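You operate a simulated robot arm through the tools that you are given. There is no shell and no other tool. Be economical: measure what you need, move in short steps, check, and stop when the job is done.

You are at the controls of a simulated robot arm. One attempt, no reset.

## Task
Shut the mats door. Put the red peg on top of the blue soap box. Put the dark blue towel roll marked one hundred and thirty grams on the wooden stand. Take the dosing cup with the orange handle and leave it on the yellow tray. Take the green measuring cup and leave it in the red bucket. Press the pink button two times. Take the cream and white rolled socks and put it on top of the soap carton one. Lift the fold-down airer open. Do these in any order. Set down upright: dark blue towel roll marked one hundred and thirty, green measuring cup.

It is judged by the outcome, as a careful person would: the job done as asked, and still so three seconds after it is handed in. It fails if anything else is knocked over, pushed out of place, dropped, spilled or broken. Flat cloth is picked up by pressing the open fingertips on it (5 to 10 N) and closing them slowly along it; thin cloth reads only 2 to 8 mm in the jaws.

## Robot
A 6-joint arm with a fingered hand on a trunk, on a base that drives. Base frame: it is fixed to the floor where the robot stands at the start and does not move with it; the origin is under the middle of the robot, x ahead of it, y to its left, z up. Readings come in m, rad, newtons and seconds.
With the tool pointing down near the work surface it reaches from about 0.46 to 0.94 m from the robot's upright axis, wherever it stands. Its first joint turns from -2.897 to 2.897 rad. Places, roughly: blue soap box [-0.5, -1, 1]; cream and white rolled socks [0.5, -2.75, 1]; dark blue towel roll marked one hundred and thirty [0.75, -2.5, 1]; dosing cup with the orange handle [1, -2.25, 1]; fold-down airer [-3, -1.4, 1.6]; green measuring cup [1, -2.25, 1]; mats door [0.7, 0.2, 0.5]; pink button [0.9, -2.1, 1]; red bucket [0.75, -3, 1]; red peg (3x3x9 cm) [-0.4, -0.8, 1]; soap carton one [2, -1.25, 0.75]; wooden stand (32x24 cm) [0.18, 1.24, 0.36]; yellow tray (22x16x2 cm) [1.4, -2, 0.9]. Payload 5 kg.
Tool frame: the origin (TCP) lies between the finger pads and is the grasp point; the fingertips stand 0.043 m ahead of it; z points along the fingers, y is the line along which they close. The gripper opens to 0.144 m. The gripper's body begins 0.05 m behind the TCP. The gripper is a hand of 5 fingers: y runs from the thumb to the fingers, the wrist lies at [-0.021, -0.133, -0.233] in the tool frame, and closing takes about 1.5 s.
Orientation is that of the tool frame in the base frame, as a unit quaternion [w, x, y, z]. With the fingers straight down and the wrist toward the robot, the tool's x, y and z point along [0, 1, 0], [1, 0, 0] and [0, 0, -1] of the base frame.

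## Interface
- The arm moves only by the tool move_arm. Its argument "targets" is a list of rows, each a list of 2 entries, a list of its own where there are three numbers: the turn, a rotation vector about the tool's x, y, z in units of 4 degrees (1.0 is 4 degrees), then the shift along the tool's x, y, z in units of 30 mm (1.0 is 30 mm). In form: [[[wx, wy, wz], [tx, ty, tz]], ...]. A call has 1 to 10 rows; each row shifts and turns the commanded pose from where the row before left it, along the tool's axes as they then stand. "hand" is the opening, from 0 (shut) to 1 (fully open), set as the call begins (left out, the last holds). A call with a number of a shift or a turn outside -1 to 1 is refused whole. Rows are played at 5 a second. More than 0.05 m and 0.15 rad between two rows, or a gripper value outside its range, and nothing of the call is played. Where a pose cannot be reached the arm comes as near as it can. A force on the tool above 40 N (or 10 N above the force at the start of the call, whichever is more), or a blocked arm, ends the call early, and 0.2 s more pass. Each finger travels about 0.072 m/s and halts on what it meets, pressing with about 26 N; the grip force reading is that of the motor and also rises with nothing between the fingers. The clock runs only during rows and for 0.2 s after the last one: add rows that do not move to give the fingers time. It gives the time, the measured TCP pose, the force on the tool (base axes), the opening and the grip force at its end, in the units of the frame above (readings bear some noise), with the torque about the TCP (base axes, N m) and any sound that the robot's microphone picked up.
- Cameras (640 x 400 px; columns grow to the right, rows downward): "scene" is now at [0.0109, 0.1347, 1.4626]; the picture's right is [-0.27, -0.96, 0.00], its down [-0.78, 0.21, -0.59] and it looks along [0.57, -0.16, -0.81] (base axes); focal length 214 px, centre (320, 200). "wrist" rides on the gripper at [0.086, -0.108, -0.168] in the tool frame; the picture's right is [-0.80, 0.28, -0.53], its down [-0.54, -0.73, 0.42] and it looks along [-0.27, 0.63, 0.73] (tool axes); focal length 275 px, centre (320, 200).
- get_image(camera): a new picture of that camera. It takes no simulated time.
- slide_trunk(by): slides the trunk up (or, below 0, down) by that many m; the arm and the scene camera ride with it, the base frame stays. It gives what a move gives, with no picture.
- roll_base(legs): drives the robot by 1 to 6 legs, each [ahead, left, turn to the left] in m, m and rad, along the robot's own axes; the way and the turn of a leg run together, so that a leg with both is an arc; at most 1.5 m and 3.142 rad a leg. The arm and the cameras ride along, it lands a little off, and it stops where it bumps. It gives what a move gives.
- finger_targets(index, middle, ring, little, thumb_bend, thumb_turn): sets how far each is bent, from 0 (flat) to 1 (curled in); at 0.3 the hand is open as for a grip, at 0.7 the pads meet at the TCP. One left out holds its place. A second passes; each finger stops where it meets its share of the squeeze, and holds until it gets a number again. A gripper value or a shape takes the hand back. It gives what a move gives, with no picture; readings hold the bend of each and the force on index, middle, ring, little, thumb and palm. thumb_turn goes from beside the hand (0) to across from the fingers (1), as for a grip.
- grasp_type(shape): the hand has 5 fingers and takes this shape, open, in about a second: jaw (thumb against the fingers, like two jaws); tri (thumb and two fingers); tip (a fingertip pinch); poke (one finger out to press); point (the index stretched); flat (the hand flat); cup (the hand cupped); fist (a fist). The gripper value then closes the fingers along that shape, each until it touches; the sizes above hold for jaw. It gives what a move gives, with no picture.
- head_to(pan, tilt): turns the head with the scene camera to pan (to the left, within 2.705 rad either way) and tilt (down, from -0.506 to 1.204), counted from straight ahead of the robot. It gives what a move gives.
- pixel_to_xyz(camera, pixels): for up to 12 pixels [column, row] of the newest picture of that camera ("zoom" is the newest enlarged one), the place [x, y, z] in the base frame of the surface seen there, good to about 0.002 m. It takes no simulated time.
- enlarge(camera, box): a new picture of the part [left, top, right, bottom] of that camera's present view, enlarged. It takes no simulated time.
- close_job(): hands the job in; it is judged then, once.

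Go step by step. Measure first, check grasps and placings, and put right what went wrong. The budget is 131 turns and 132 pictures, counting those below and the enlarged ones. Unless the task says otherwise, let go and move clear before handing in, and close with one line.

The tools are called after "Call:" as a command line: name --argument value ..., lists and objects as JSON in quotes. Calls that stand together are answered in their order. move_arm: Moves the arm, as the interface text tells. Its arguments: {"type":"object","properties":{"targets":{"type":"array"},"hand":{"type":"number"}},"required":["targets"]} The other tools are called the same way: slide_trunk (by) slides the trunk up or down; grasp_type (shape) gives the hand a shape; finger_targets (index, middle, ring, little, thumb_bend, thumb_turn) moves the fingers one by one; roll_base (legs) drives the base; head_to (pan, tilt) turns the head that bears the scene camera; get_image (camera) takes a picture; pixel_to_xyz (camera, pixels) gives the place of the surface under pixels of a picture; enlarge (camera, box) takes an enlarged picture of a part of a camera's view; close_job () hands the job in.

At the start:

```text
time_s: 0.0
ee_pos: [0.4802, -0.1407, 1.1822]
orientation: [0.0, 0.707, 0.707, 0.0]
ft_force: [-0.1, -0.9, 0.5]
ft_torque: [0.02, 0.01, -0.01]
width: 0.1434
grip_force: 0.0
shape: jaw
bend: [0.3, 0.3, 0.3, 0.3, 0.3, 0.98]
finger forces: [0.0, 0.0, 0.1, 0.1, 0.0, 0.0]
trunk travel left (down, up): [-0.4, 0.19]
robot x, y, heading: [0.0009, 0.0015, 0.003]
head pan, tilt: [-0.269, 0.937]
```

scene: 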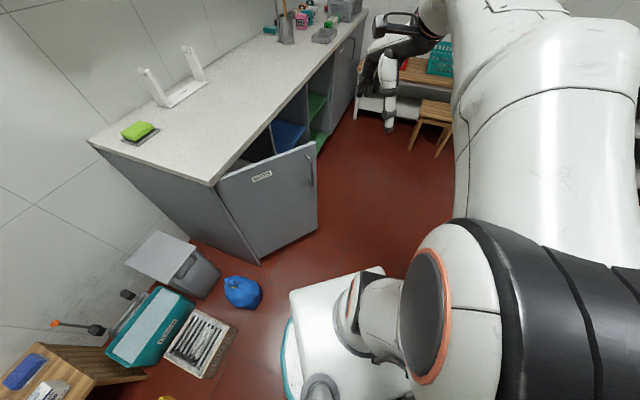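
wrist: 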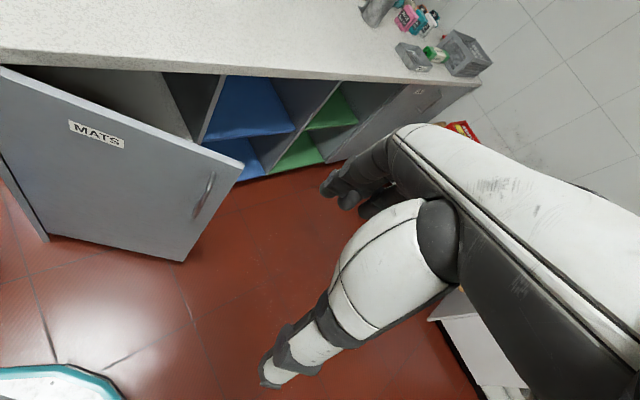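

The start pictures show the MATS door ajar under the counter (scene px 260,180), with the rest of the work areas to the right and behind. I'll survey the room with the head first.

Call:
pixel_to_xyz --camera "scene" --pixels '[[218, 184], [316, 142], [258, 262], [317, 228], [310, 165], [210, 184], [90, 145], [360, 12], [285, 40], [165, 100]]'

Call:
head_to --pan -1.0 --tilt 0.4

Call:
get_image --camera "scene"

Call:
head_to --pan -2.2 --tilt 0.4

Call:
get_image --camera "scene"

Call:
head_to --pan 2.6 --tilt 0.4

Call:
get_image --camera "scene"

Call:
head_to --pan 1.2 --tilt 0.6

Call:
get_image --camera "scene"

```text
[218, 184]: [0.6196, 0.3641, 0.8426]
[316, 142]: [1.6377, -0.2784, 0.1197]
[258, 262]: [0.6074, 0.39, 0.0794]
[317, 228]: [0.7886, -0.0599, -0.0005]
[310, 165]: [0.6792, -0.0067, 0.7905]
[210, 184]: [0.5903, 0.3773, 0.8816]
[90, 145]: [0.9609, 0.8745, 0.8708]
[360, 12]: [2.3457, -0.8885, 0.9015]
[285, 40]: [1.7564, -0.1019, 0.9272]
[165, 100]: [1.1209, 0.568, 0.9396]
```

```text
time_s: 1.1
ee_pos: [0.4793, -0.1398, 1.1809]
orientation: [0.0, 0.707, 0.707, 0.0]
ft_force: [0.5, -0.2, 0.0]
ft_torque: [-0.01, -0.02, 0.02]
width: 0.1436
grip_force: 0.1
shape: jaw
bend: [0.3, 0.3, 0.3, 0.3, 0.3, 0.98]
finger forces: [0.0, 0.0, 0.0, 0.0, 0.0, 0.0]
trunk travel left (down, up): [-0.4, 0.19]
robot x, y, heading: [-0.0011, 0.0023, -0.003]
head pan, tilt: [-1.0, 0.4]
```

```text
129 pictures are left
```

scene: 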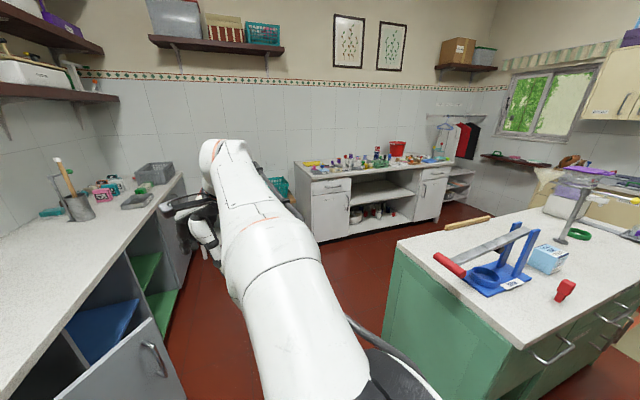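

```text
time_s: 2.5
ee_pos: [0.4788, -0.1398, 1.1819]
orientation: [0.0, 0.707, 0.707, 0.0]
ft_force: [0.4, -0.8, 0.2]
ft_torque: [-0.01, 0.02, -0.01]
width: 0.1435
grip_force: 0.1
shape: jaw
bend: [0.3, 0.3, 0.3, 0.3, 0.3, 0.98]
finger forces: [0.0, 0.0, 0.0, 0.0, 0.0, 0.0]
trunk travel left (down, up): [-0.4, 0.19]
robot x, y, heading: [-0.0022, 0.0044, -0.003]
head pan, tilt: [-2.201, 0.4]
```

```text
128 pictures are left
```

scene: 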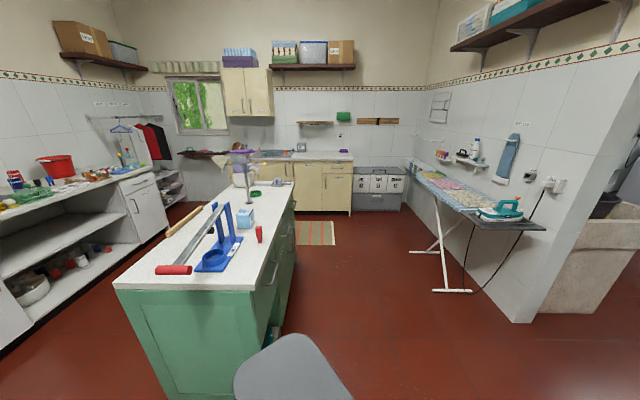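

```text
time_s: 6.3
ee_pos: [0.4785, -0.1396, 1.1807]
orientation: [-0.001, 0.707, 0.707, 0.0]
ft_force: [-0.4, -0.4, -0.2]
ft_torque: [0.03, 0.01, -0.01]
width: 0.144
grip_force: 0.1
shape: jaw
bend: [0.3, 0.3, 0.3, 0.3, 0.3, 0.98]
finger forces: [0.1, 0.1, 0.1, 0.0, 0.0, 0.0]
trunk travel left (down, up): [-0.4, 0.19]
robot x, y, heading: [0.0004, 0.0004, -0.001]
head pan, tilt: [2.601, 0.4]
```

```text
127 pictures are left
```

scene: 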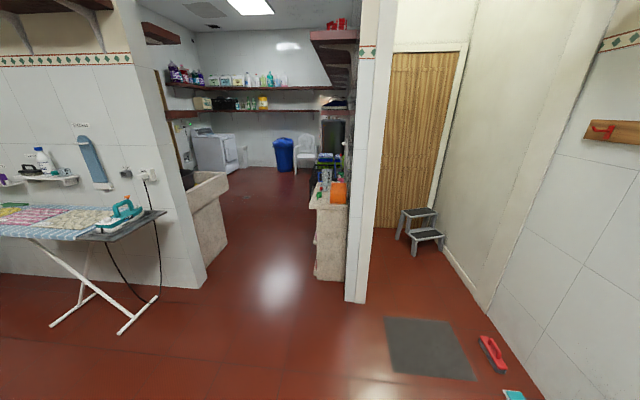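

```text
time_s: 7.8
ee_pos: [0.4786, -0.141, 1.1824]
orientation: [0.0, 0.708, 0.707, -0.001]
ft_force: [-0.8, 0.2, 0.2]
ft_torque: [0.0, 0.0, 0.01]
width: 0.1438
grip_force: 0.0
shape: jaw
bend: [0.3, 0.3, 0.3, 0.3, 0.3, 0.98]
finger forces: [0.0, 0.0, 0.0, 0.0, 0.0, 0.1]
trunk travel left (down, up): [-0.4, 0.19]
robot x, y, heading: [-0.0068, 0.0013, -0.0]
head pan, tilt: [1.201, 0.6]
```

```text
126 pictures are left
```

scene: 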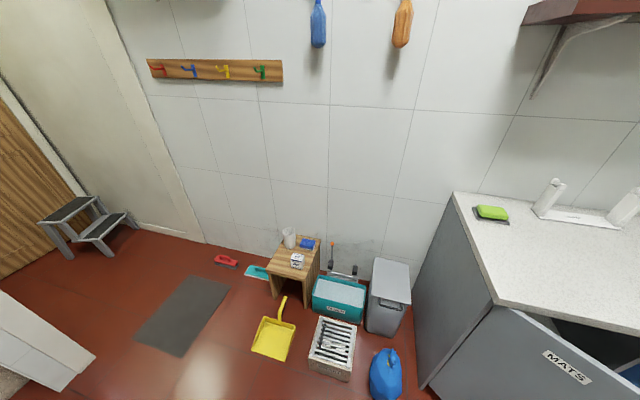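

The door's free edge is at about (0.68,-0.01), hinge about (0.61,0.37), and the counter runs along (0.8,-0.6). I'll drive square to the closed door face, then push with the closed fingers pointing forward.

Call:
roll_base --legs '[[0.29, -0.53, 0], [0, 0, 0.93]]'

Call:
move_arm --targets '[[[-1, 0, 0], [0, 0, 0]], [[-1, 0, 0], [0, 0, 0]], [[-1, 0, 0], [0, 0, 0]], [[-1, 0, 0], [0, 0, 0]], [[-1, 0, 0], [0, 0, 0]], [[-1, 0, 0], [0, 0, 0]], [[-1, 0, 0], [0, 0, 0]], [[-1, 0, 0], [0, 0, 0]], [[-1, 0, 0], [0, 0, 0]], [[-1, 0, 0], [0, 0, 0]]]' --hand 0

Call:
slide_trunk --by -0.4

Call:
head_to --pan 0 --tilt 0.7

Call:
get_image --camera "scene"

Call:
get_image --camera "wrist"

```text
time_s: 13.6
ee_pos: [0.6877, -0.2265, 1.1822]
orientation: [0.0, 0.315, 0.949, 0.0]
ft_force: [-0.3, 0.4, 0.8]
ft_torque: [0.03, 0.01, 0.01]
width: 0.1436
grip_force: 0.0
shape: jaw
bend: [0.3, 0.3, 0.3, 0.3, 0.3, 0.98]
finger forces: [0.1, 0.0, 0.0, 0.1, 0.1, 0.1]
trunk travel left (down, up): [-0.4, 0.19]
robot x, y, heading: [0.2907, -0.523, 0.929]
head pan, tilt: [1.201, 0.6]
```

```text
time_s: 15.1
ee_pos: [0.659, -0.1672, 1.1464]
orientation: [0.018, 0.241, 0.952, 0.187]
ft_force: [0.0, -0.6, 0.3]
ft_torque: [0.03, 0.01, -0.01]
width: 0.0
grip_force: 25.9
shape: jaw
bend: [0.7, 0.7, 0.7, 0.7, 0.59, 1.0]
finger forces: [0.1, 0.1, 0.1, 0.1, 0.1, 0.1]
trunk travel left (down, up): [-0.4, 0.19]
robot x, y, heading: [0.2868, -0.526, 0.935]
head pan, tilt: [1.201, 0.6]
stopped in row 7: the arm was blocked; the commanded pose is now the measured one
```

```text
time_s: 18.9
ee_pos: [0.6644, -0.1651, 0.7399]
orientation: [0.014, 0.243, 0.953, 0.182]
ft_force: [0.2, -0.8, -0.8]
ft_torque: [0.0, -0.02, 0.02]
width: 0.0002
grip_force: 26.0
shape: jaw
bend: [0.7, 0.7, 0.7, 0.7, 0.59, 1.0]
finger forces: [0.1, 0.0, 0.1, 0.0, 0.1, 0.0]
trunk travel left (down, up): [0.0, 0.59]
robot x, y, heading: [0.2888, -0.5286, 0.93]
head pan, tilt: [1.201, 0.6]
```

```text
time_s: 20.4
ee_pos: [0.6629, -0.1656, 0.7404]
orientation: [0.014, 0.244, 0.952, 0.182]
ft_force: [-1.1, 1.1, -0.7]
ft_torque: [-0.05, -0.01, -0.03]
width: 0.0003
grip_force: 26.0
shape: jaw
bend: [0.7, 0.7, 0.7, 0.7, 0.59, 1.0]
finger forces: [0.0, 0.0, 0.0, 0.0, 0.0, 0.0]
trunk travel left (down, up): [0.0, 0.59]
robot x, y, heading: [0.2904, -0.5268, 0.935]
head pan, tilt: [0.0, 0.7]
```

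```text
125 pictures are left
```

scene: 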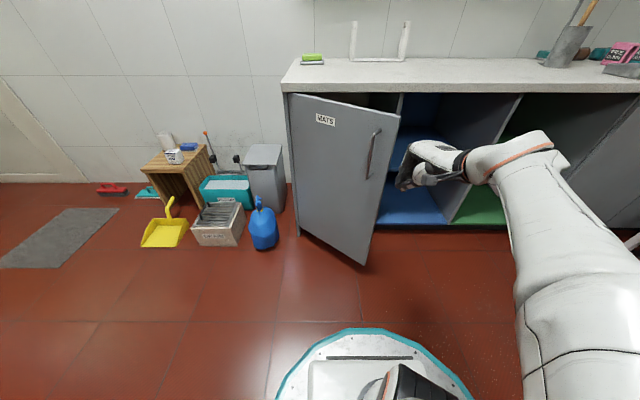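

```text
124 pictures are left
```

wrist: 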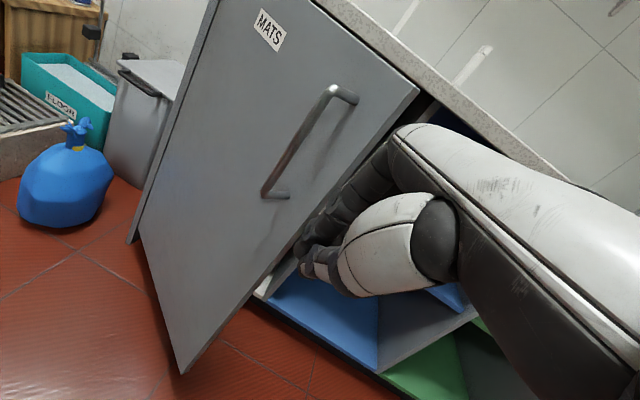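

The hand is to the right of the door's edge, not in front of it. I'll back off, shift left, lower the hand, and check.

Call:
pixel_to_xyz --camera "scene" --pixels '[[397, 120], [366, 262], [292, 97], [385, 110], [300, 235]]'

Call:
roll_base --legs '[[-0.18, 0, 0], [0, 0.1, 0]]'

Call:
move_arm --targets '[[[-1, 0, 0], [0, 0.4, 0.9]], [[-1, 0, 0], [0, 0.4, 0.9]], [[-1, 0, 0], [0, 0.5, 0.9]], [[-1, 0, 0], [0, 0.5, 0.9]], [[-1, 0, 0], [0, 0, 0.5]]]'

Call:
get_image --camera "scene"

```text
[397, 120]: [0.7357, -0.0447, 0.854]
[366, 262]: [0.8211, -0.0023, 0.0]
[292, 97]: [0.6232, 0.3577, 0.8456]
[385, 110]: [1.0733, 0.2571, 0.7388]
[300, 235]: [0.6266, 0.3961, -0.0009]
```

```text
time_s: 21.5
ee_pos: [0.6316, -0.2117, 0.7397]
orientation: [0.013, 0.246, 0.952, 0.181]
ft_force: [0.8, -0.4, -1.1]
ft_torque: [0.02, 0.01, -0.03]
width: 0.0001
grip_force: 26.2
shape: jaw
bend: [0.7, 0.7, 0.7, 0.7, 0.59, 1.0]
finger forces: [0.1, 0.0, 0.0, 0.0, 0.0, 0.0]
trunk travel left (down, up): [0.0, 0.59]
robot x, y, heading: [0.2539, -0.571, 0.927]
head pan, tilt: [0.0, 0.7]
stopped in leg 1: the robot was blocked; the commanded pose is now the measured one
```

```text
time_s: 22.7
ee_pos: [0.6739, -0.1149, 0.6598]
orientation: [0.058, 0.239, 0.905, 0.347]
ft_force: [-0.6, -0.6, 0.6]
ft_torque: [-0.03, -0.06, -0.04]
width: 0.0
grip_force: 26.1
shape: jaw
bend: [0.7, 0.7, 0.7, 0.7, 0.59, 1.0]
finger forces: [0.1, 0.1, 0.0, 0.0, 0.0, 0.0]
trunk travel left (down, up): [0.0, 0.59]
robot x, y, heading: [0.2558, -0.5701, 0.931]
head pan, tilt: [0.0, 0.7]
```

```text
123 pictures are left
```

scene: 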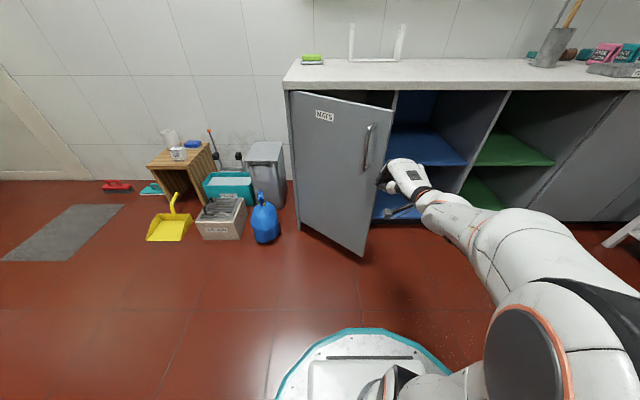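

The fingertips are right at the door edge (px 383,180). I'll retreat 6 cm, shift left 6 cm, then check before pushing.

Call:
move_arm --targets '[[[0, 0, 0], [0, -0.75, -0.65]], [[0, 0, 0], [0, -0.75, -0.65]], [[0, 0, 0], [1, 0, 0]], [[0, 0, 0], [1, 0, 0]]]'

Call:
get_image --camera "scene"

Call:
get_image --camera "wrist"

```text
time_s: 23.7
ee_pos: [0.598, -0.1384, 0.6563]
orientation: [0.056, 0.241, 0.907, 0.341]
ft_force: [-0.4, -0.2, 1.2]
ft_torque: [-0.04, -0.02, 0.03]
width: 0.0
grip_force: 25.5
shape: jaw
bend: [0.7, 0.7, 0.7, 0.7, 0.59, 1.0]
finger forces: [0.0, 0.1, 0.1, 0.0, 0.0, 0.0]
trunk travel left (down, up): [0.0, 0.59]
robot x, y, heading: [0.2577, -0.5717, 0.926]
head pan, tilt: [0.0, 0.7]
```

```text
122 pictures are left
```

scene: 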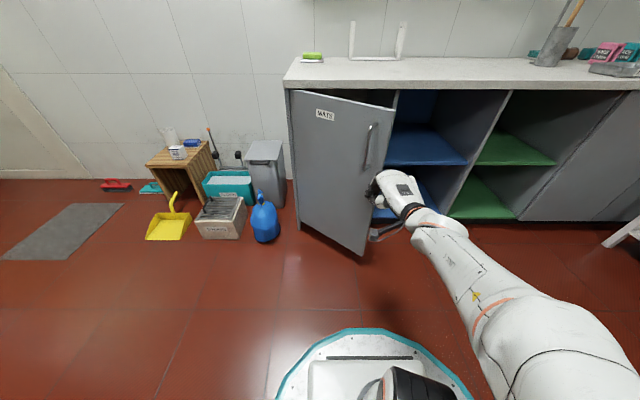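

```text
121 pictures are left
```

wrist: 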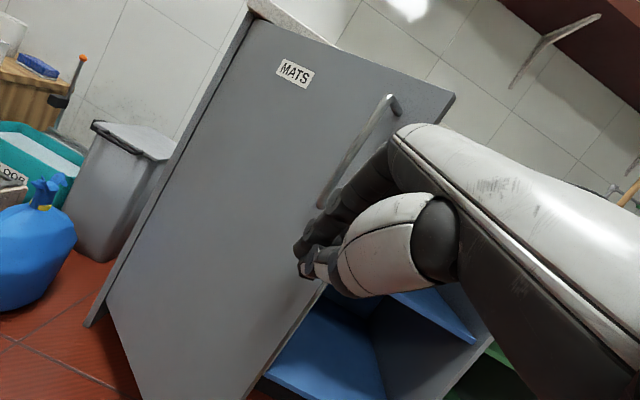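

Fingers are now in front of the door just below the handle. I'll go 3 cm left and 6 cm down, then push along the door-closing direction.

Call:
move_arm --targets '[[[0, 0, 0], [1, -0.65, 0.75]], [[0, 0, 0], [0, -0.65, 0.75]], [[0, 0, 0], [0, 0.75, 0.65]], [[0, 0, 0], [0, 0.75, 0.65]], [[0, 0, 0], [0, 0.75, 0.65]], [[0, 0, 0], [0, 0.75, 0.65]], [[0, 0, 0], [0, 0.75, 0.65]], [[0, 0, 0], [0, 0.75, 0.65]], [[0, 0, 0], [0, 0.75, 0.65]]]'

Call:
get_image --camera "scene"

```text
time_s: 25.0
ee_pos: [0.6457, -0.0084, 0.6199]
orientation: [0.057, 0.245, 0.904, 0.346]
ft_force: [-0.3, 0.5, -0.1]
ft_torque: [-0.07, -0.05, -0.03]
width: 0.0003
grip_force: 26.3
shape: jaw
bend: [0.7, 0.7, 0.7, 0.7, 0.59, 1.0]
finger forces: [0.1, 0.1, 0.0, 0.0, 0.1, 0.0]
out of reach, approached as far as the arm can: row 1, 2
trunk travel left (down, up): [0.0, 0.59]
robot x, y, heading: [0.2578, -0.5737, 0.929]
head pan, tilt: [0.0, 0.7]
stopped in row 6: the force on the tool passed its limit at 56 N (the readings are from after the stop); the commanded pose is now the measured one
```

```text
120 pictures are left
```

scene: 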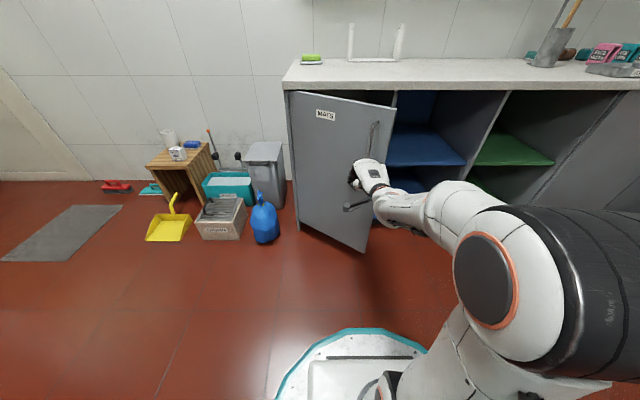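

The fingers met the door; the force stop was from impact speed. I'll push on more slowly.

Call:
move_arm --targets '[[[0, 0, 0], [0, 0.35, 0.3]], [[0, 0, 0], [0, 0.35, 0.3]], [[0, 0, 0], [0, 0.35, 0.3]], [[0, 0, 0], [0, 0.35, 0.3]], [[0, 0, 0], [0, 0.35, 0.3]], [[0, 0, 0], [0, 0.35, 0.3]], [[0, 0, 0], [0, 0.35, 0.3]], [[0, 0, 0], [0, 0.35, 0.3]], [[0, 0, 0], [0, 0.35, 0.3]], [[0, 0, 0], [0, 0.35, 0.3]]]'

Call:
get_image --camera "scene"

```text
time_s: 27.2
ee_pos: [0.7111, 0.1111, 0.6197]
orientation: [0.057, 0.245, 0.904, 0.345]
ft_force: [0.2, 0.8, 0.0]
ft_torque: [-0.06, 0.01, -0.03]
width: 0.0003
grip_force: 25.7
shape: jaw
bend: [0.7, 0.7, 0.7, 0.7, 0.59, 1.0]
finger forces: [0.0, 0.0, 0.1, 0.0, 0.1, 0.1]
trunk travel left (down, up): [0.0, 0.59]
robot x, y, heading: [0.2593, -0.5726, 0.928]
head pan, tilt: [0.0, 0.7]
```

```text
119 pictures are left
```

scene: 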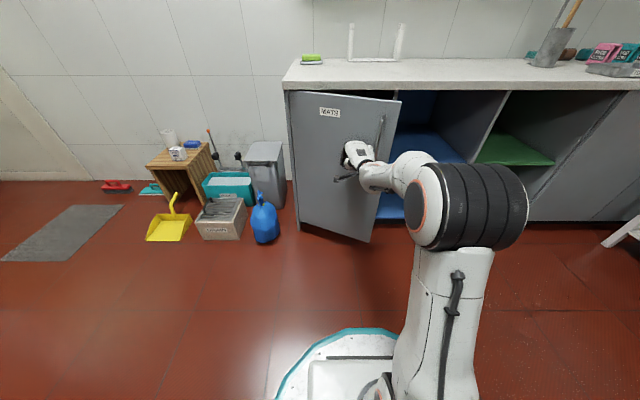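

The door is closing. I'll keep pushing with a slight drift to the right to keep leverage.

Call:
move_arm --targets '[[[0, 0, 0], [-0.3, 0.35, 0.3]], [[0, 0, 0], [-0.3, 0.35, 0.3]], [[0, 0, 0], [-0.3, 0.35, 0.3]], [[0, 0, 0], [-0.3, 0.35, 0.3]], [[0, 0, 0], [-0.3, 0.35, 0.3]], [[0, 0, 0], [-0.3, 0.35, 0.3]], [[0, 0, 0], [-0.2, 0.35, 0.3]], [[0, 0, 0], [-0.2, 0.35, 0.3]], [[0, 0, 0], [-0.2, 0.35, 0.3]], [[0, 0, 0], [0, 0.35, 0.3]]]'

Call:
get_image --camera "scene"

```text
time_s: 29.2
ee_pos: [0.8286, 0.1817, 0.6216]
orientation: [0.057, 0.243, 0.904, 0.347]
ft_force: [-27.0, -34.8, 8.2]
ft_torque: [0.03, -0.24, -0.47]
width: 0.0
grip_force: 26.0
shape: jaw
bend: [0.7, 0.7, 0.7, 0.7, 0.59, 1.0]
finger forces: [0.0, 30.3, 4.3, 0.1, 0.0, 0.0]
trunk travel left (down, up): [0.0, 0.59]
robot x, y, heading: [0.2532, -0.5671, 0.932]
head pan, tilt: [0.0, 0.7]
stopped in row 9: the force on the tool passed its limit at 62 N (the readings are from after the stop); the commanded pose is now the measured one
```

```text
118 pictures are left
```

scene: 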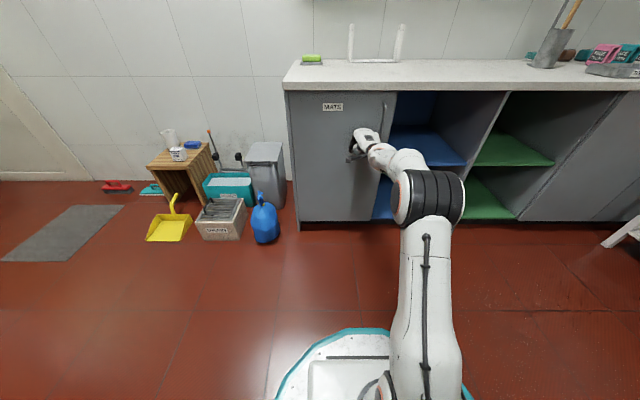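

The door appears shut and resists with ~44 N. I'll withdraw, raise the trunk, and look at the door and the island behind.

Call:
move_arm --targets '[[[0, 0, 0], [0, -0.6, -0.55]], [[0, 0, 0], [0, -0.75, -0.65]], [[0, 0, 0], [0, -0.75, -0.65]], [[0, 0, 0], [0, -0.75, -0.65]], [[0, 0, 0], [0, -0.75, -0.65]], [[0, 0, 0], [0, -0.75, -0.65]], [[0, 0, 0], [0, 0, -1]]]' --hand 1

Call:
get_image --camera "scene"

Call:
slide_trunk --by 0.4

Call:
head_to --pan 2.5 --tilt 0.8

Call:
get_image --camera "scene"

Call:
head_to --pan -2.6 --tilt 0.6

Call:
get_image --camera "scene"

```text
time_s: 30.8
ee_pos: [0.7381, 0.0153, 0.6377]
orientation: [0.056, 0.244, 0.904, 0.346]
ft_force: [0.4, 0.2, -1.0]
ft_torque: [0.07, 0.0, 0.04]
width: 0.1438
grip_force: 0.1
shape: jaw
bend: [0.3, 0.3, 0.3, 0.3, 0.3, 0.98]
finger forces: [0.1, 0.0, 0.1, 0.0, 0.1, 0.0]
trunk travel left (down, up): [0.0, 0.59]
robot x, y, heading: [0.2546, -0.5676, 0.923]
head pan, tilt: [0.0, 0.7]
```

```text
117 pictures are left
```

scene: 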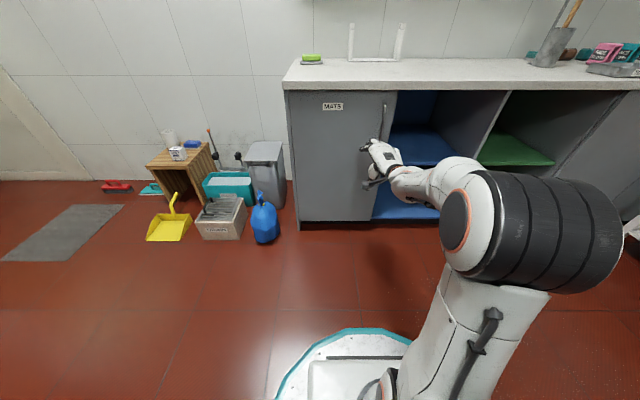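

```text
time_s: 34.7
ee_pos: [0.7406, 0.0157, 1.0394]
orientation: [0.056, 0.244, 0.904, 0.346]
ft_force: [0.0, -0.5, -1.6]
ft_torque: [-0.01, 0.0, 0.04]
width: 0.144
grip_force: 0.1
shape: jaw
bend: [0.3, 0.3, 0.3, 0.3, 0.3, 0.98]
finger forces: [0.0, 0.1, 0.0, 0.0, 0.0, 0.1]
trunk travel left (down, up): [-0.4, 0.19]
robot x, y, heading: [0.2562, -0.5743, 0.926]
head pan, tilt: [0.0, 0.7]
```

```text
time_s: 36.9
ee_pos: [0.7391, 0.015, 1.041]
orientation: [0.056, 0.243, 0.905, 0.345]
ft_force: [-0.3, -0.4, 0.6]
ft_torque: [-0.01, 0.01, -0.01]
width: 0.144
grip_force: 0.0
shape: jaw
bend: [0.3, 0.3, 0.3, 0.3, 0.3, 0.98]
finger forces: [0.1, 0.1, 0.0, 0.0, 0.1, 0.1]
trunk travel left (down, up): [-0.4, 0.19]
robot x, y, heading: [0.2584, -0.5731, 0.928]
head pan, tilt: [2.499, 0.799]
```

```text
116 pictures are left
```

scene: 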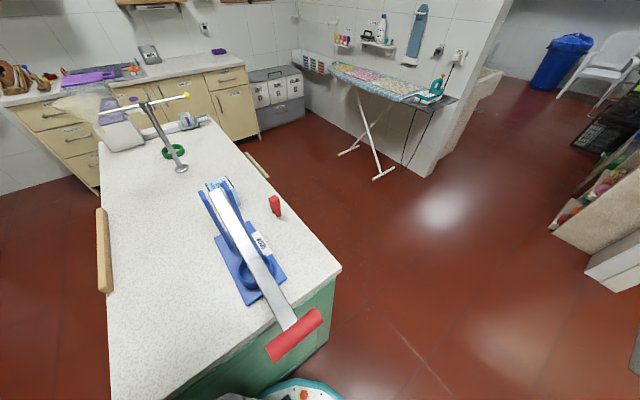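

```text
time_s: 40.9
ee_pos: [0.7382, 0.0151, 1.0394]
orientation: [0.058, 0.244, 0.904, 0.346]
ft_force: [0.3, -0.7, -0.4]
ft_torque: [0.0, 0.01, 0.01]
width: 0.1439
grip_force: 0.1
shape: jaw
bend: [0.3, 0.3, 0.3, 0.3, 0.3, 0.98]
finger forces: [0.0, 0.0, 0.0, 0.0, 0.0, 0.1]
trunk travel left (down, up): [-0.4, 0.19]
robot x, y, heading: [0.2547, -0.5728, 0.926]
head pan, tilt: [-2.601, 0.6]
```

```text
115 pictures are left
```

scene: 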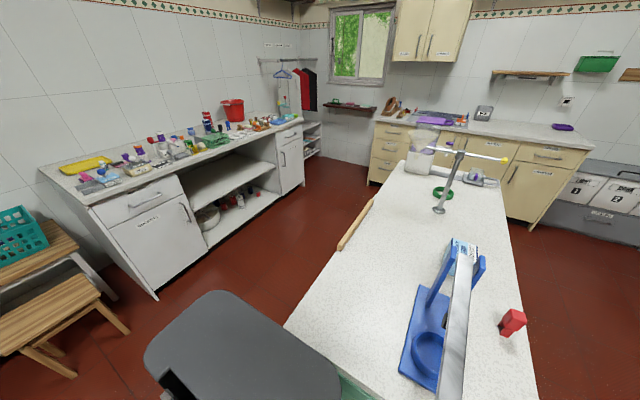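

Door is shut (px 340,160 flush). Now measuring the island: red peg (px 512,322), soap box (px 462,255), counter edges.

Call:
pixel_to_xyz --camera "scene" --pixels '[[512, 322], [506, 335], [466, 248], [455, 250], [290, 328], [405, 165], [500, 180], [538, 390], [440, 208], [420, 340], [360, 215], [460, 300]]'

Call:
enlarge --camera "scene" --box '[360, 120, 560, 400]'

Call:
enlarge --camera "scene" --box '[40, 80, 340, 220]'

Call:
pixel_to_xyz --camera "scene" --pixels '[[40, 170], [290, 125], [150, 295], [87, 205], [300, 118], [232, 108], [85, 165], [20, 230], [60, 310], [305, 185], [120, 325], [325, 330]]'

```text
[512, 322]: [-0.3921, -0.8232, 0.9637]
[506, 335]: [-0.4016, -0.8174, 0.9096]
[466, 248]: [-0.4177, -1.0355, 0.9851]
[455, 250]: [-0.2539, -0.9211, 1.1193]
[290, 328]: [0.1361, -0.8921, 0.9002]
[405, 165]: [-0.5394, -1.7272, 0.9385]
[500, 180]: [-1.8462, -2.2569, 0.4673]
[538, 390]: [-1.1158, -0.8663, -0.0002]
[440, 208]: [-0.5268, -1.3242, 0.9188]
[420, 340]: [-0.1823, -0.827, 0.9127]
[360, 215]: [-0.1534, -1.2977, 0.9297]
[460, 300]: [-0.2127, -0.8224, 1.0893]
```

```text
1.43 times, centred on (460, 260) of scene
```

zoom: 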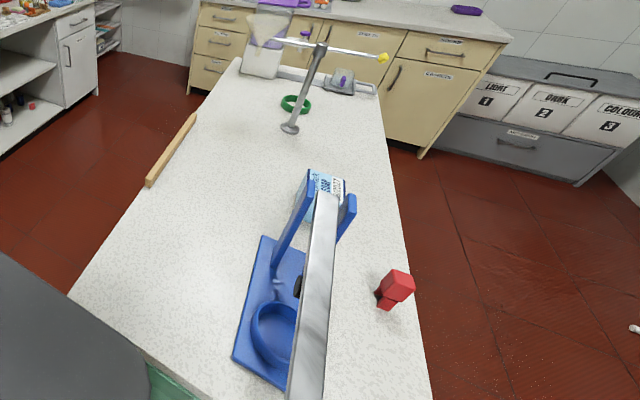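

```text
2.13 times, centred on (190, 150) of scene
```

zoom: 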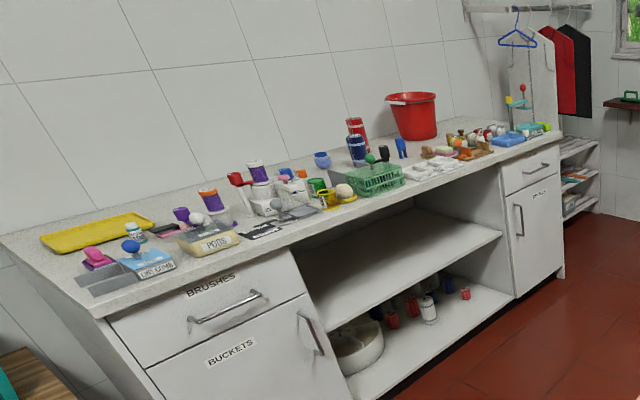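

```text
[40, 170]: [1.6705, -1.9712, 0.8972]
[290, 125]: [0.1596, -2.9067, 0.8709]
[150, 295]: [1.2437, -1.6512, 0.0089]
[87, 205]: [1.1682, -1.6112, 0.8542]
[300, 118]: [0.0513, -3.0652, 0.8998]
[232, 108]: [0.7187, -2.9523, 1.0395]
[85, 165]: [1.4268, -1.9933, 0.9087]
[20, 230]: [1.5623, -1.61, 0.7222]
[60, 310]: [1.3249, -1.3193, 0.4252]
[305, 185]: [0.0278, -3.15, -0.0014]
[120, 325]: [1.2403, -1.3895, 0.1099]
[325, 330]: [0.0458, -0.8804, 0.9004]
```

Room axes: u=(0.8,-0.6), v=(0.6,0.8); the island is u≈0.1–0.64, v<-0.63, with table z≈0.90. The peg (-0.40,-0.815) is near the aisle side, so I'll raise and retract the arm and look at that aisle before driving.

Call:
slide_trunk --by 0.19

Call:
move_arm --targets '[[[1, 0, 0], [0, 0, 0]], [[1, 0, 0], [0, 0, 0]], [[1, 0, 0], [0, 0, 0]], [[1, 0, 0], [0, 0, 0]], [[1, 0, 0], [0, 0, 0]], [[1, 0, 0], [0, 0, 0]], [[1, 0, 0], [0, 0, 0]], [[1, 0, 0], [0, 0, 0]], [[1, 0, 0], [0, 0, 0]], [[0.6, 0, 0], [0, 0, 0]]]'

Call:
move_arm --targets '[[[0, 0, 0], [0, -1, 0]], [[0, 0, 0], [0, -1, 0]], [[0, 0, 0], [0, -1, 0]], [[0, 0, 0], [0, -1, 0]], [[0, 0, 0], [0, -1, 0]], [[0, 0, 0], [0, -1, 0]], [[0, 0, 0], [0, -1, 0]]]'

Call:
head_to --pan 2.3 --tilt 0.5

Call:
get_image --camera "scene"

```text
time_s: 43.0
ee_pos: [0.7385, 0.0145, 1.228]
orientation: [0.057, 0.244, 0.904, 0.346]
ft_force: [-0.2, 0.9, -0.6]
ft_torque: [0.0, -0.01, -0.01]
width: 0.144
grip_force: 0.2
shape: jaw
bend: [0.3, 0.3, 0.3, 0.3, 0.3, 0.98]
finger forces: [0.1, 0.0, 0.0, 0.0, 0.0, 0.0]
trunk travel left (down, up): [-0.59, 0.0]
robot x, y, heading: [0.256, -0.5714, 0.929]
head pan, tilt: [-2.601, 0.6]
```

```text
time_s: 45.2
ee_pos: [0.7402, 0.0147, 1.2298]
orientation: [-0.026, 0.249, 0.968, 0.03]
ft_force: [0.2, 1.5, 0.2]
ft_torque: [0.02, 0.0, 0.03]
width: 0.1442
grip_force: 0.1
shape: jaw
bend: [0.3, 0.3, 0.3, 0.3, 0.3, 0.98]
finger forces: [0.0, 0.0, 0.0, 0.0, 0.0, 0.1]
trunk travel left (down, up): [-0.59, 0.0]
robot x, y, heading: [0.2555, -0.574, 0.927]
head pan, tilt: [-2.601, 0.6]
```

```text
time_s: 46.8
ee_pos: [0.6349, -0.17, 1.2204]
orientation: [-0.027, 0.249, 0.968, 0.031]
ft_force: [0.3, 0.5, -0.2]
ft_torque: [-0.01, -0.01, -0.02]
width: 0.1438
grip_force: 0.1
shape: jaw
bend: [0.3, 0.3, 0.3, 0.3, 0.3, 0.98]
finger forces: [0.0, 0.0, 0.0, 0.1, 0.1, 0.1]
trunk travel left (down, up): [-0.59, 0.0]
robot x, y, heading: [0.2566, -0.5716, 0.927]
head pan, tilt: [-2.601, 0.6]
```

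```text
time_s: 50.7
ee_pos: [0.6369, -0.1689, 1.2209]
orientation: [-0.027, 0.248, 0.968, 0.03]
ft_force: [0.1, -0.7, -1.1]
ft_torque: [0.02, -0.01, -0.01]
width: 0.144
grip_force: 0.1
shape: jaw
bend: [0.3, 0.3, 0.3, 0.3, 0.3, 0.98]
finger forces: [0.0, 0.1, 0.0, 0.0, 0.0, 0.0]
trunk travel left (down, up): [-0.59, 0.0]
robot x, y, heading: [0.2524, -0.5705, 0.928]
head pan, tilt: [2.3, 0.499]
```

```text
112 pictures are left
```

scene: 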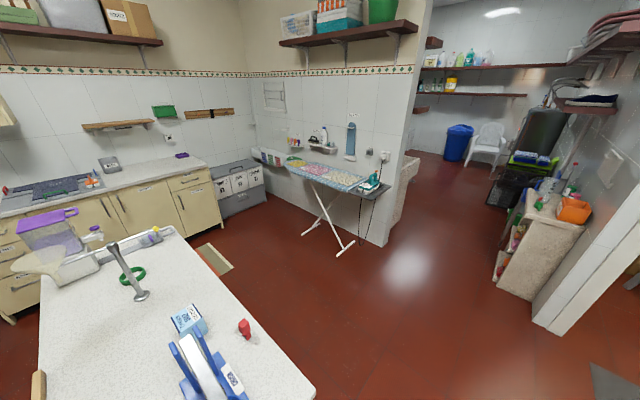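

Clear view: soap box (px 187,318), peg (px 244,327), airer on wall (px 274,97), ironing board foot (px 345,252). Measure these.

Call:
pixel_to_xyz --camera "scene" --pixels '[[345, 252], [377, 192], [315, 392], [245, 335], [187, 317], [244, 322], [274, 97], [265, 110], [283, 110], [225, 262], [178, 228], [302, 235]]'

Call:
enlarge --camera "scene" --box '[140, 260, 300, 400]'

Call:
enlarge --camera "scene" --box '[240, 60, 400, 200]'

```text
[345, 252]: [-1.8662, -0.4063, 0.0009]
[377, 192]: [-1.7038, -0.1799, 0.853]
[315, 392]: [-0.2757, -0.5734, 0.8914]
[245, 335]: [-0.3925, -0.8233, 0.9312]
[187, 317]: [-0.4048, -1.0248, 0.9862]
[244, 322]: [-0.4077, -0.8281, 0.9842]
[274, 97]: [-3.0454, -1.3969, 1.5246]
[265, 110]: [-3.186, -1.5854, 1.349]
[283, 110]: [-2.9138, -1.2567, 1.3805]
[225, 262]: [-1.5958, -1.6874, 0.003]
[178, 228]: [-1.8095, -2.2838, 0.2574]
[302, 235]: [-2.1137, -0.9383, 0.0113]
```

```text
2.86 times, centred on (220, 330) of scene
```

zoom: 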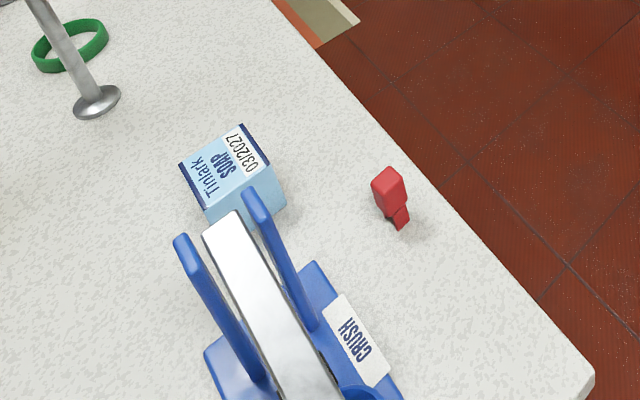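

```text
2.86 times, centred on (320, 130) of scene
```

zoom: 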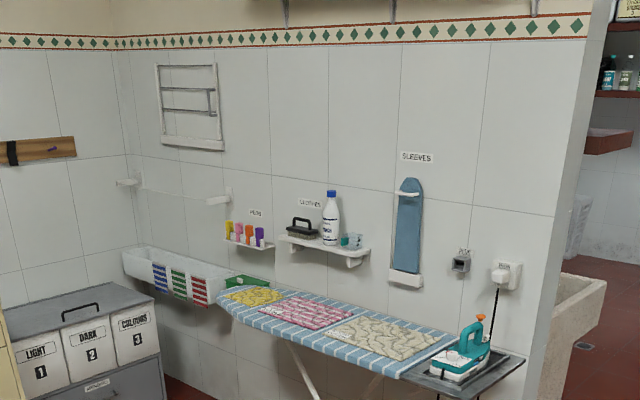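

Peg head is at (-0.40,-0.826) top z≈0.985, soap box about (-0.42,-1.03). Driving around into the aisle at u≈-0.45, v≈-0.98, facing the island.

Call:
roll_base --legs '[[0.1, 0, 0], [0, 0.99, 0], [-0.77, 0, 0], [0, 0, -1.57]]'

Call:
head_to --pan 0 --tilt 0.9

Call:
get_image --camera "scene"

Call:
get_image --camera "wrist"

```text
time_s: 64.2
ee_pos: [-0.5653, -0.8472, 1.22]
orientation: [0.004, 0.871, 0.489, 0.04]
ft_force: [0.0, 0.2, 1.0]
ft_torque: [-0.02, 0.0, 0.0]
width: 0.144
grip_force: 0.1
shape: jaw
bend: [0.3, 0.3, 0.3, 0.3, 0.3, 0.98]
finger forces: [0.0, 0.0, 0.0, 0.1, 0.0, 0.1]
trunk travel left (down, up): [-0.59, 0.0]
robot x, y, heading: [-0.9512, -0.4503, -0.688]
head pan, tilt: [2.3, 0.499]
```

```text
time_s: 66.3
ee_pos: [-0.5659, -0.845, 1.2194]
orientation: [0.004, 0.872, 0.488, 0.04]
ft_force: [-0.4, -0.3, 0.8]
ft_torque: [0.0, 0.05, -0.03]
width: 0.1441
grip_force: 0.0
shape: jaw
bend: [0.3, 0.3, 0.3, 0.3, 0.3, 0.98]
finger forces: [0.0, 0.0, 0.0, 0.1, 0.0, 0.0]
trunk travel left (down, up): [-0.59, 0.0]
robot x, y, heading: [-0.9534, -0.4424, -0.69]
head pan, tilt: [0.0, 0.901]
```

```text
109 pictures are left
```

scene: 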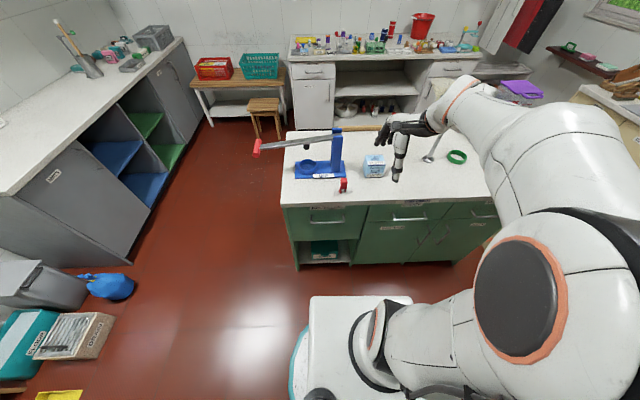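

```text
108 pictures are left
```

wrist: 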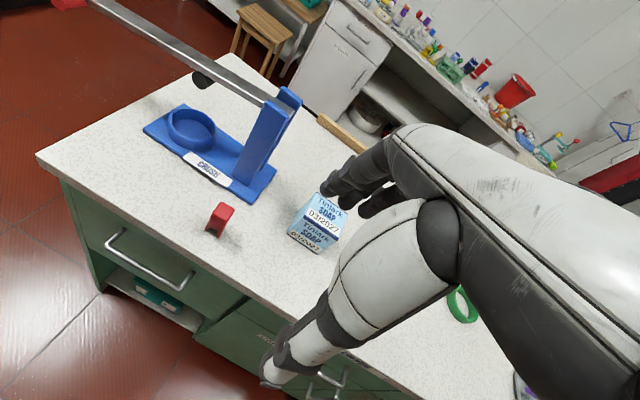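

Now close-ups of the peg and soap box.

Call:
enlarge --camera "scene" --box '[300, 130, 420, 210]'

Call:
pixel_to_xyz --camera "zoom" --pixels '[[340, 160], [345, 130], [395, 150], [450, 145], [345, 180], [231, 265], [231, 290], [231, 318], [215, 280], [246, 280], [370, 210], [440, 210]]'

Call:
enlarge --camera "wrist" --box '[180, 180, 360, 270]'

```text
5.00 times, centred on (360, 170) of scene
```

zoom: 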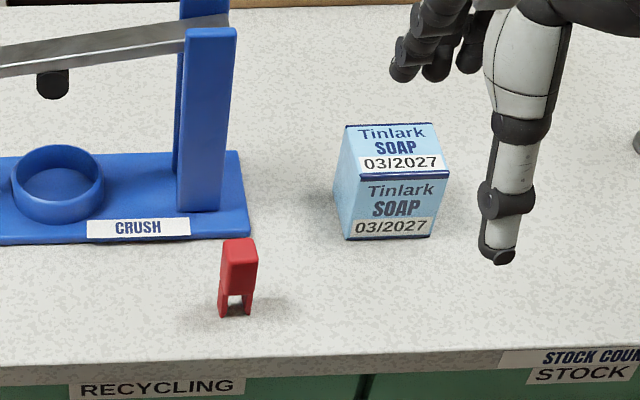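

```text
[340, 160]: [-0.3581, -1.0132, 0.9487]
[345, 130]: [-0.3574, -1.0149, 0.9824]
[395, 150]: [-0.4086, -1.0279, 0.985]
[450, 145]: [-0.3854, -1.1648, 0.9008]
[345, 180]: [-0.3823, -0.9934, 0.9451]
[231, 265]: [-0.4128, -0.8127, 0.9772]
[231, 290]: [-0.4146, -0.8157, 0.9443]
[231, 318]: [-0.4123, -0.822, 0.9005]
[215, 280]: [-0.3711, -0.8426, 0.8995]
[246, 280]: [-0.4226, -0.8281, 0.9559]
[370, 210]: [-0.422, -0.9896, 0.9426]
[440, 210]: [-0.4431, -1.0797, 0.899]
```

```text
3.56 times, centred on (270, 225) of wrist
```

zoom: 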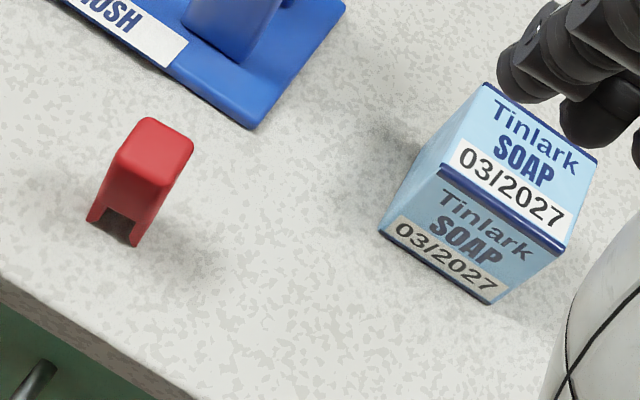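

Peg stands upright at (-0.402,-0.823); soap top centre ≈(-0.408,-1.029,0.985). I'll square the tool, half open the hand and hover above the peg.

Call:
move_arm --targets '[[[0.66, -0.95, 0], [0, 0, 0]], [[0, 0, 0.7], [0, 0, 0]], [[0, 0, 0.7], [0, 0, 0]], [[0, 0, 0], [0.97, 0.98, 0]], [[0, 0, 0], [0.97, 0.98, 0]], [[0, 0, 0], [0.97, 0.98, 0]], [[0, 0, 0], [0.97, 0.98, 0]], [[0, 0, 0], [0, 0, 1]], [[0, 0, 0], [0, 0, 1]], [[0, 0, 0], [0, 0, 1]]]' --hand 0.6

Call:
get_image --camera "wrist"

Call:
enlarge --camera "scene" --box '[270, 110, 430, 220]'

```text
time_s: 68.5
ee_pos: [-0.4022, -0.8229, 1.1285]
orientation: [0.0, 0.895, 0.446, -0.001]
ft_force: [1.0, -0.4, 0.0]
ft_torque: [-0.01, 0.01, 0.02]
width: 0.0866
grip_force: 0.1
shape: jaw
bend: [0.74, 0.41, 0.38, 0.43, 0.65, 1.0]
finger forces: [0.0, 0.1, 0.0, 0.0, 0.0, 0.0]
trunk travel left (down, up): [-0.59, 0.0]
robot x, y, heading: [-0.9472, -0.4467, -0.687]
head pan, tilt: [0.0, 0.901]
```

```text
105 pictures are left
```

wrist: 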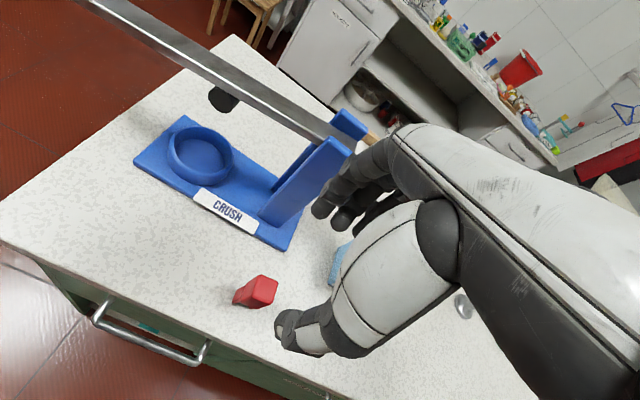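

```text
3.64 times, centred on (350, 165) of scene
```

zoom: 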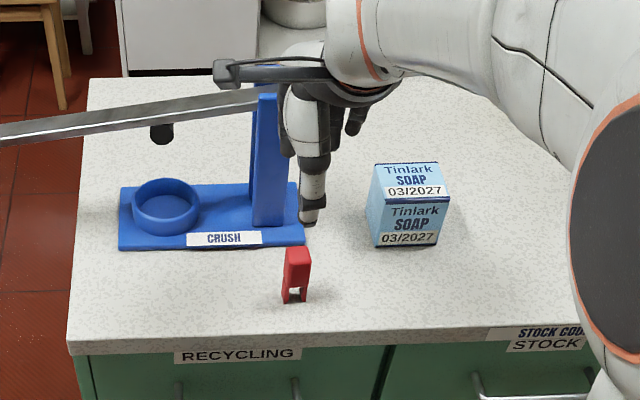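

The hand seems close to the fixture's upright post; measure the post and lever relative to the peg before descending.

Call:
pixel_to_xyz --camera "zoom" --pixels '[[268, 110], [268, 200], [280, 200], [300, 240], [262, 100], [295, 255], [305, 260], [312, 200], [240, 100], [285, 130]]'

Call:
pixel_to_xyz --camera "wrist" --pixels '[[340, 143], [300, 225], [320, 205], [290, 330], [260, 285], [350, 115], [300, 160], [350, 190]]'

```text
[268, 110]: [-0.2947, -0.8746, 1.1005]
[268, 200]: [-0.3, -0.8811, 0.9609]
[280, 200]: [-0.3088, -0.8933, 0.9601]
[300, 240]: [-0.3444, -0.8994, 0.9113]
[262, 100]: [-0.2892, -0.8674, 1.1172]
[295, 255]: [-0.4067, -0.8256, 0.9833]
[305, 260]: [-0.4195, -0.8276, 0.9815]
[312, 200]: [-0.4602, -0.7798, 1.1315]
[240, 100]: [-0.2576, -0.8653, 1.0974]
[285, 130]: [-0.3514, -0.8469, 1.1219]
```

```text
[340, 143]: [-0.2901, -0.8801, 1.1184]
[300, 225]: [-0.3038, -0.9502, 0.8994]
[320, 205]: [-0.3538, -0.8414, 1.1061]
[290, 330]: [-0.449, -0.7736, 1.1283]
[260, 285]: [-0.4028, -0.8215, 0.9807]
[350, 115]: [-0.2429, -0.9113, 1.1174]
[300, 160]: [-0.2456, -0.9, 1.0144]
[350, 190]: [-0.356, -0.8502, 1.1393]
```

Fingers clear the post by ~6 cm. Descend to TCP z≈0.965 and close gently on the peg.

Call:
move_arm --targets '[[[0, 0, 0], [0, 0, 1]], [[0, 0, 0], [0, 0, 1]], [[0, 0, 0], [0, 0, 1]], [[0, 0, 0], [0, 0, 1]], [[0, 0, 0], [0, 0, 0.8]], [[0, 0, 0], [0, 0, 0.65]]]'

Call:
move_arm --targets '[[[0, 0, 0], [0, 0, 0]], [[0, 0, 0], [0, 0, 0]], [[0, 0, 0], [0, 0, 0]], [[0, 0, 0], [0, 0, 0]], [[0, 0, 0], [0, 0, 0]], [[0, 0, 0], [0, 0, 0]], [[0, 0, 0], [0, 0, 0]], [[0, 0, 0], [0, 0, 0]]]' --hand 0

Call:
enlarge --camera "scene" --box '[270, 110, 430, 220]'

```text
time_s: 69.9
ee_pos: [-0.4004, -0.8228, 0.9664]
orientation: [-0.001, 0.895, 0.446, 0.0]
ft_force: [-0.2, 0.1, 0.3]
ft_torque: [0.02, -0.01, 0.01]
width: 0.0868
grip_force: 0.1
shape: jaw
bend: [0.74, 0.41, 0.38, 0.43, 0.65, 1.0]
finger forces: [0.0, 0.0, 0.0, 0.0, 0.0, 0.0]
trunk travel left (down, up): [-0.59, 0.0]
robot x, y, heading: [-0.9513, -0.4482, -0.689]
head pan, tilt: [0.0, 0.901]
```

```text
time_s: 71.7
ee_pos: [-0.4014, -0.8225, 0.9681]
orientation: [-0.001, 0.895, 0.446, -0.001]
ft_force: [-0.5, 0.7, 0.4]
ft_torque: [-0.01, 0.01, 0.01]
width: 0.0242
grip_force: 26.4
shape: jaw
bend: [0.73, 0.6, 0.65, 0.63, 0.75, 1.0]
finger forces: [13.5, 7.4, 0.0, 0.1, 22.3, 0.0]
trunk travel left (down, up): [-0.59, 0.0]
robot x, y, heading: [-0.9471, -0.4489, -0.686]
head pan, tilt: [0.0, 0.901]
```

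```text
3.64 times, centred on (350, 165) of scene
```

zoom: 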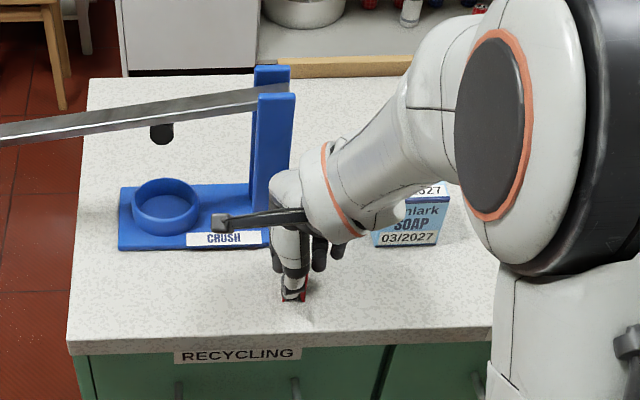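

Peg is gripped (width 24 mm, 22 N). Lift, carry over the soap box, and check before lowering.

Call:
move_arm --targets '[[[0, 0, 0], [0, 0, -0.5]], [[0, 0, 0], [0, 0, -1]], [[0, 0, 0], [0, 0, -1]], [[0, 0, 0], [0, 0, -1]], [[0, 0, 0], [0, 0, -1]], [[0, 0, 0], [0, 0, -0.6]]]'

Call:
move_arm --targets '[[[0, 0, 0], [-0.94, 0.66, 0]], [[0, 0, 0], [-0.94, 0.66, 0]], [[0, 0, 0], [-0.94, 0.66, 0]], [[0, 0, 0], [-0.94, 0.66, 0]], [[0, 0, 0], [-0.94, 0.66, 0]], [[0, 0, 0], [-0.94, 0.66, 0]]]'

Call:
get_image --camera "wrist"

Call:
enlarge --camera "scene" --box '[270, 110, 430, 220]'

```text
time_s: 73.1
ee_pos: [-0.4028, -0.8247, 1.1177]
orientation: [0.0, 0.895, 0.446, -0.001]
ft_force: [-0.1, -0.5, 0.3]
ft_torque: [0.0, -0.01, 0.02]
width: 0.0246
grip_force: 26.1
shape: jaw
bend: [0.73, 0.6, 0.65, 0.63, 0.75, 1.0]
finger forces: [13.4, 7.3, 0.1, 0.0, 22.3, 0.0]
trunk travel left (down, up): [-0.59, 0.0]
robot x, y, heading: [-0.9494, -0.4455, -0.688]
head pan, tilt: [0.0, 0.901]
```

```text
time_s: 74.5
ee_pos: [-0.4076, -1.0319, 1.1184]
orientation: [-0.001, 0.895, 0.446, 0.0]
ft_force: [0.5, 0.1, -0.3]
ft_torque: [0.02, -0.02, 0.0]
width: 0.0242
grip_force: 26.0
shape: jaw
bend: [0.73, 0.6, 0.65, 0.63, 0.75, 1.0]
finger forces: [13.4, 7.3, 0.0, 0.0, 22.3, 0.0]
trunk travel left (down, up): [-0.59, 0.0]
robot x, y, heading: [-0.9514, -0.4496, -0.688]
head pan, tilt: [0.0, 0.901]
```

```text
102 pictures are left
```

wrist: 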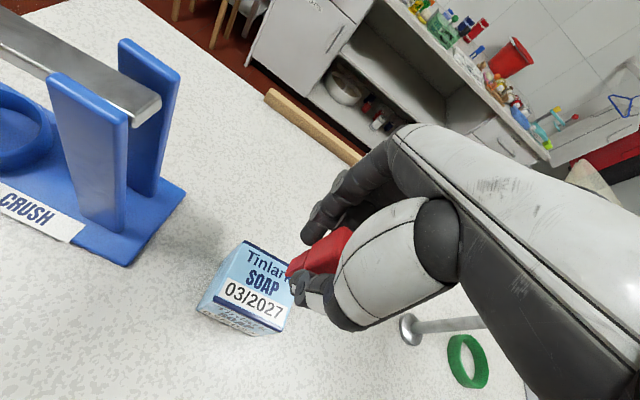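

```text
3.64 times, centred on (350, 165) of scene
```

zoom: 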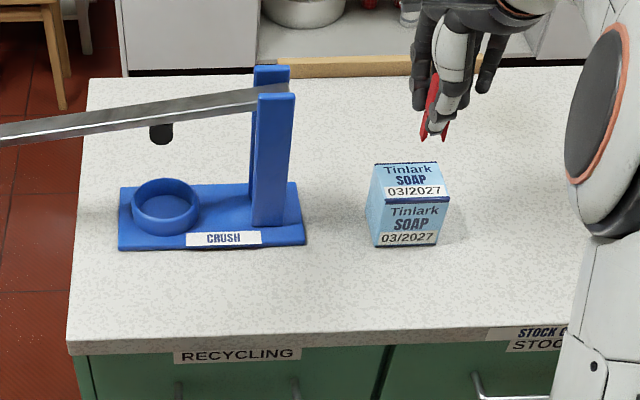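

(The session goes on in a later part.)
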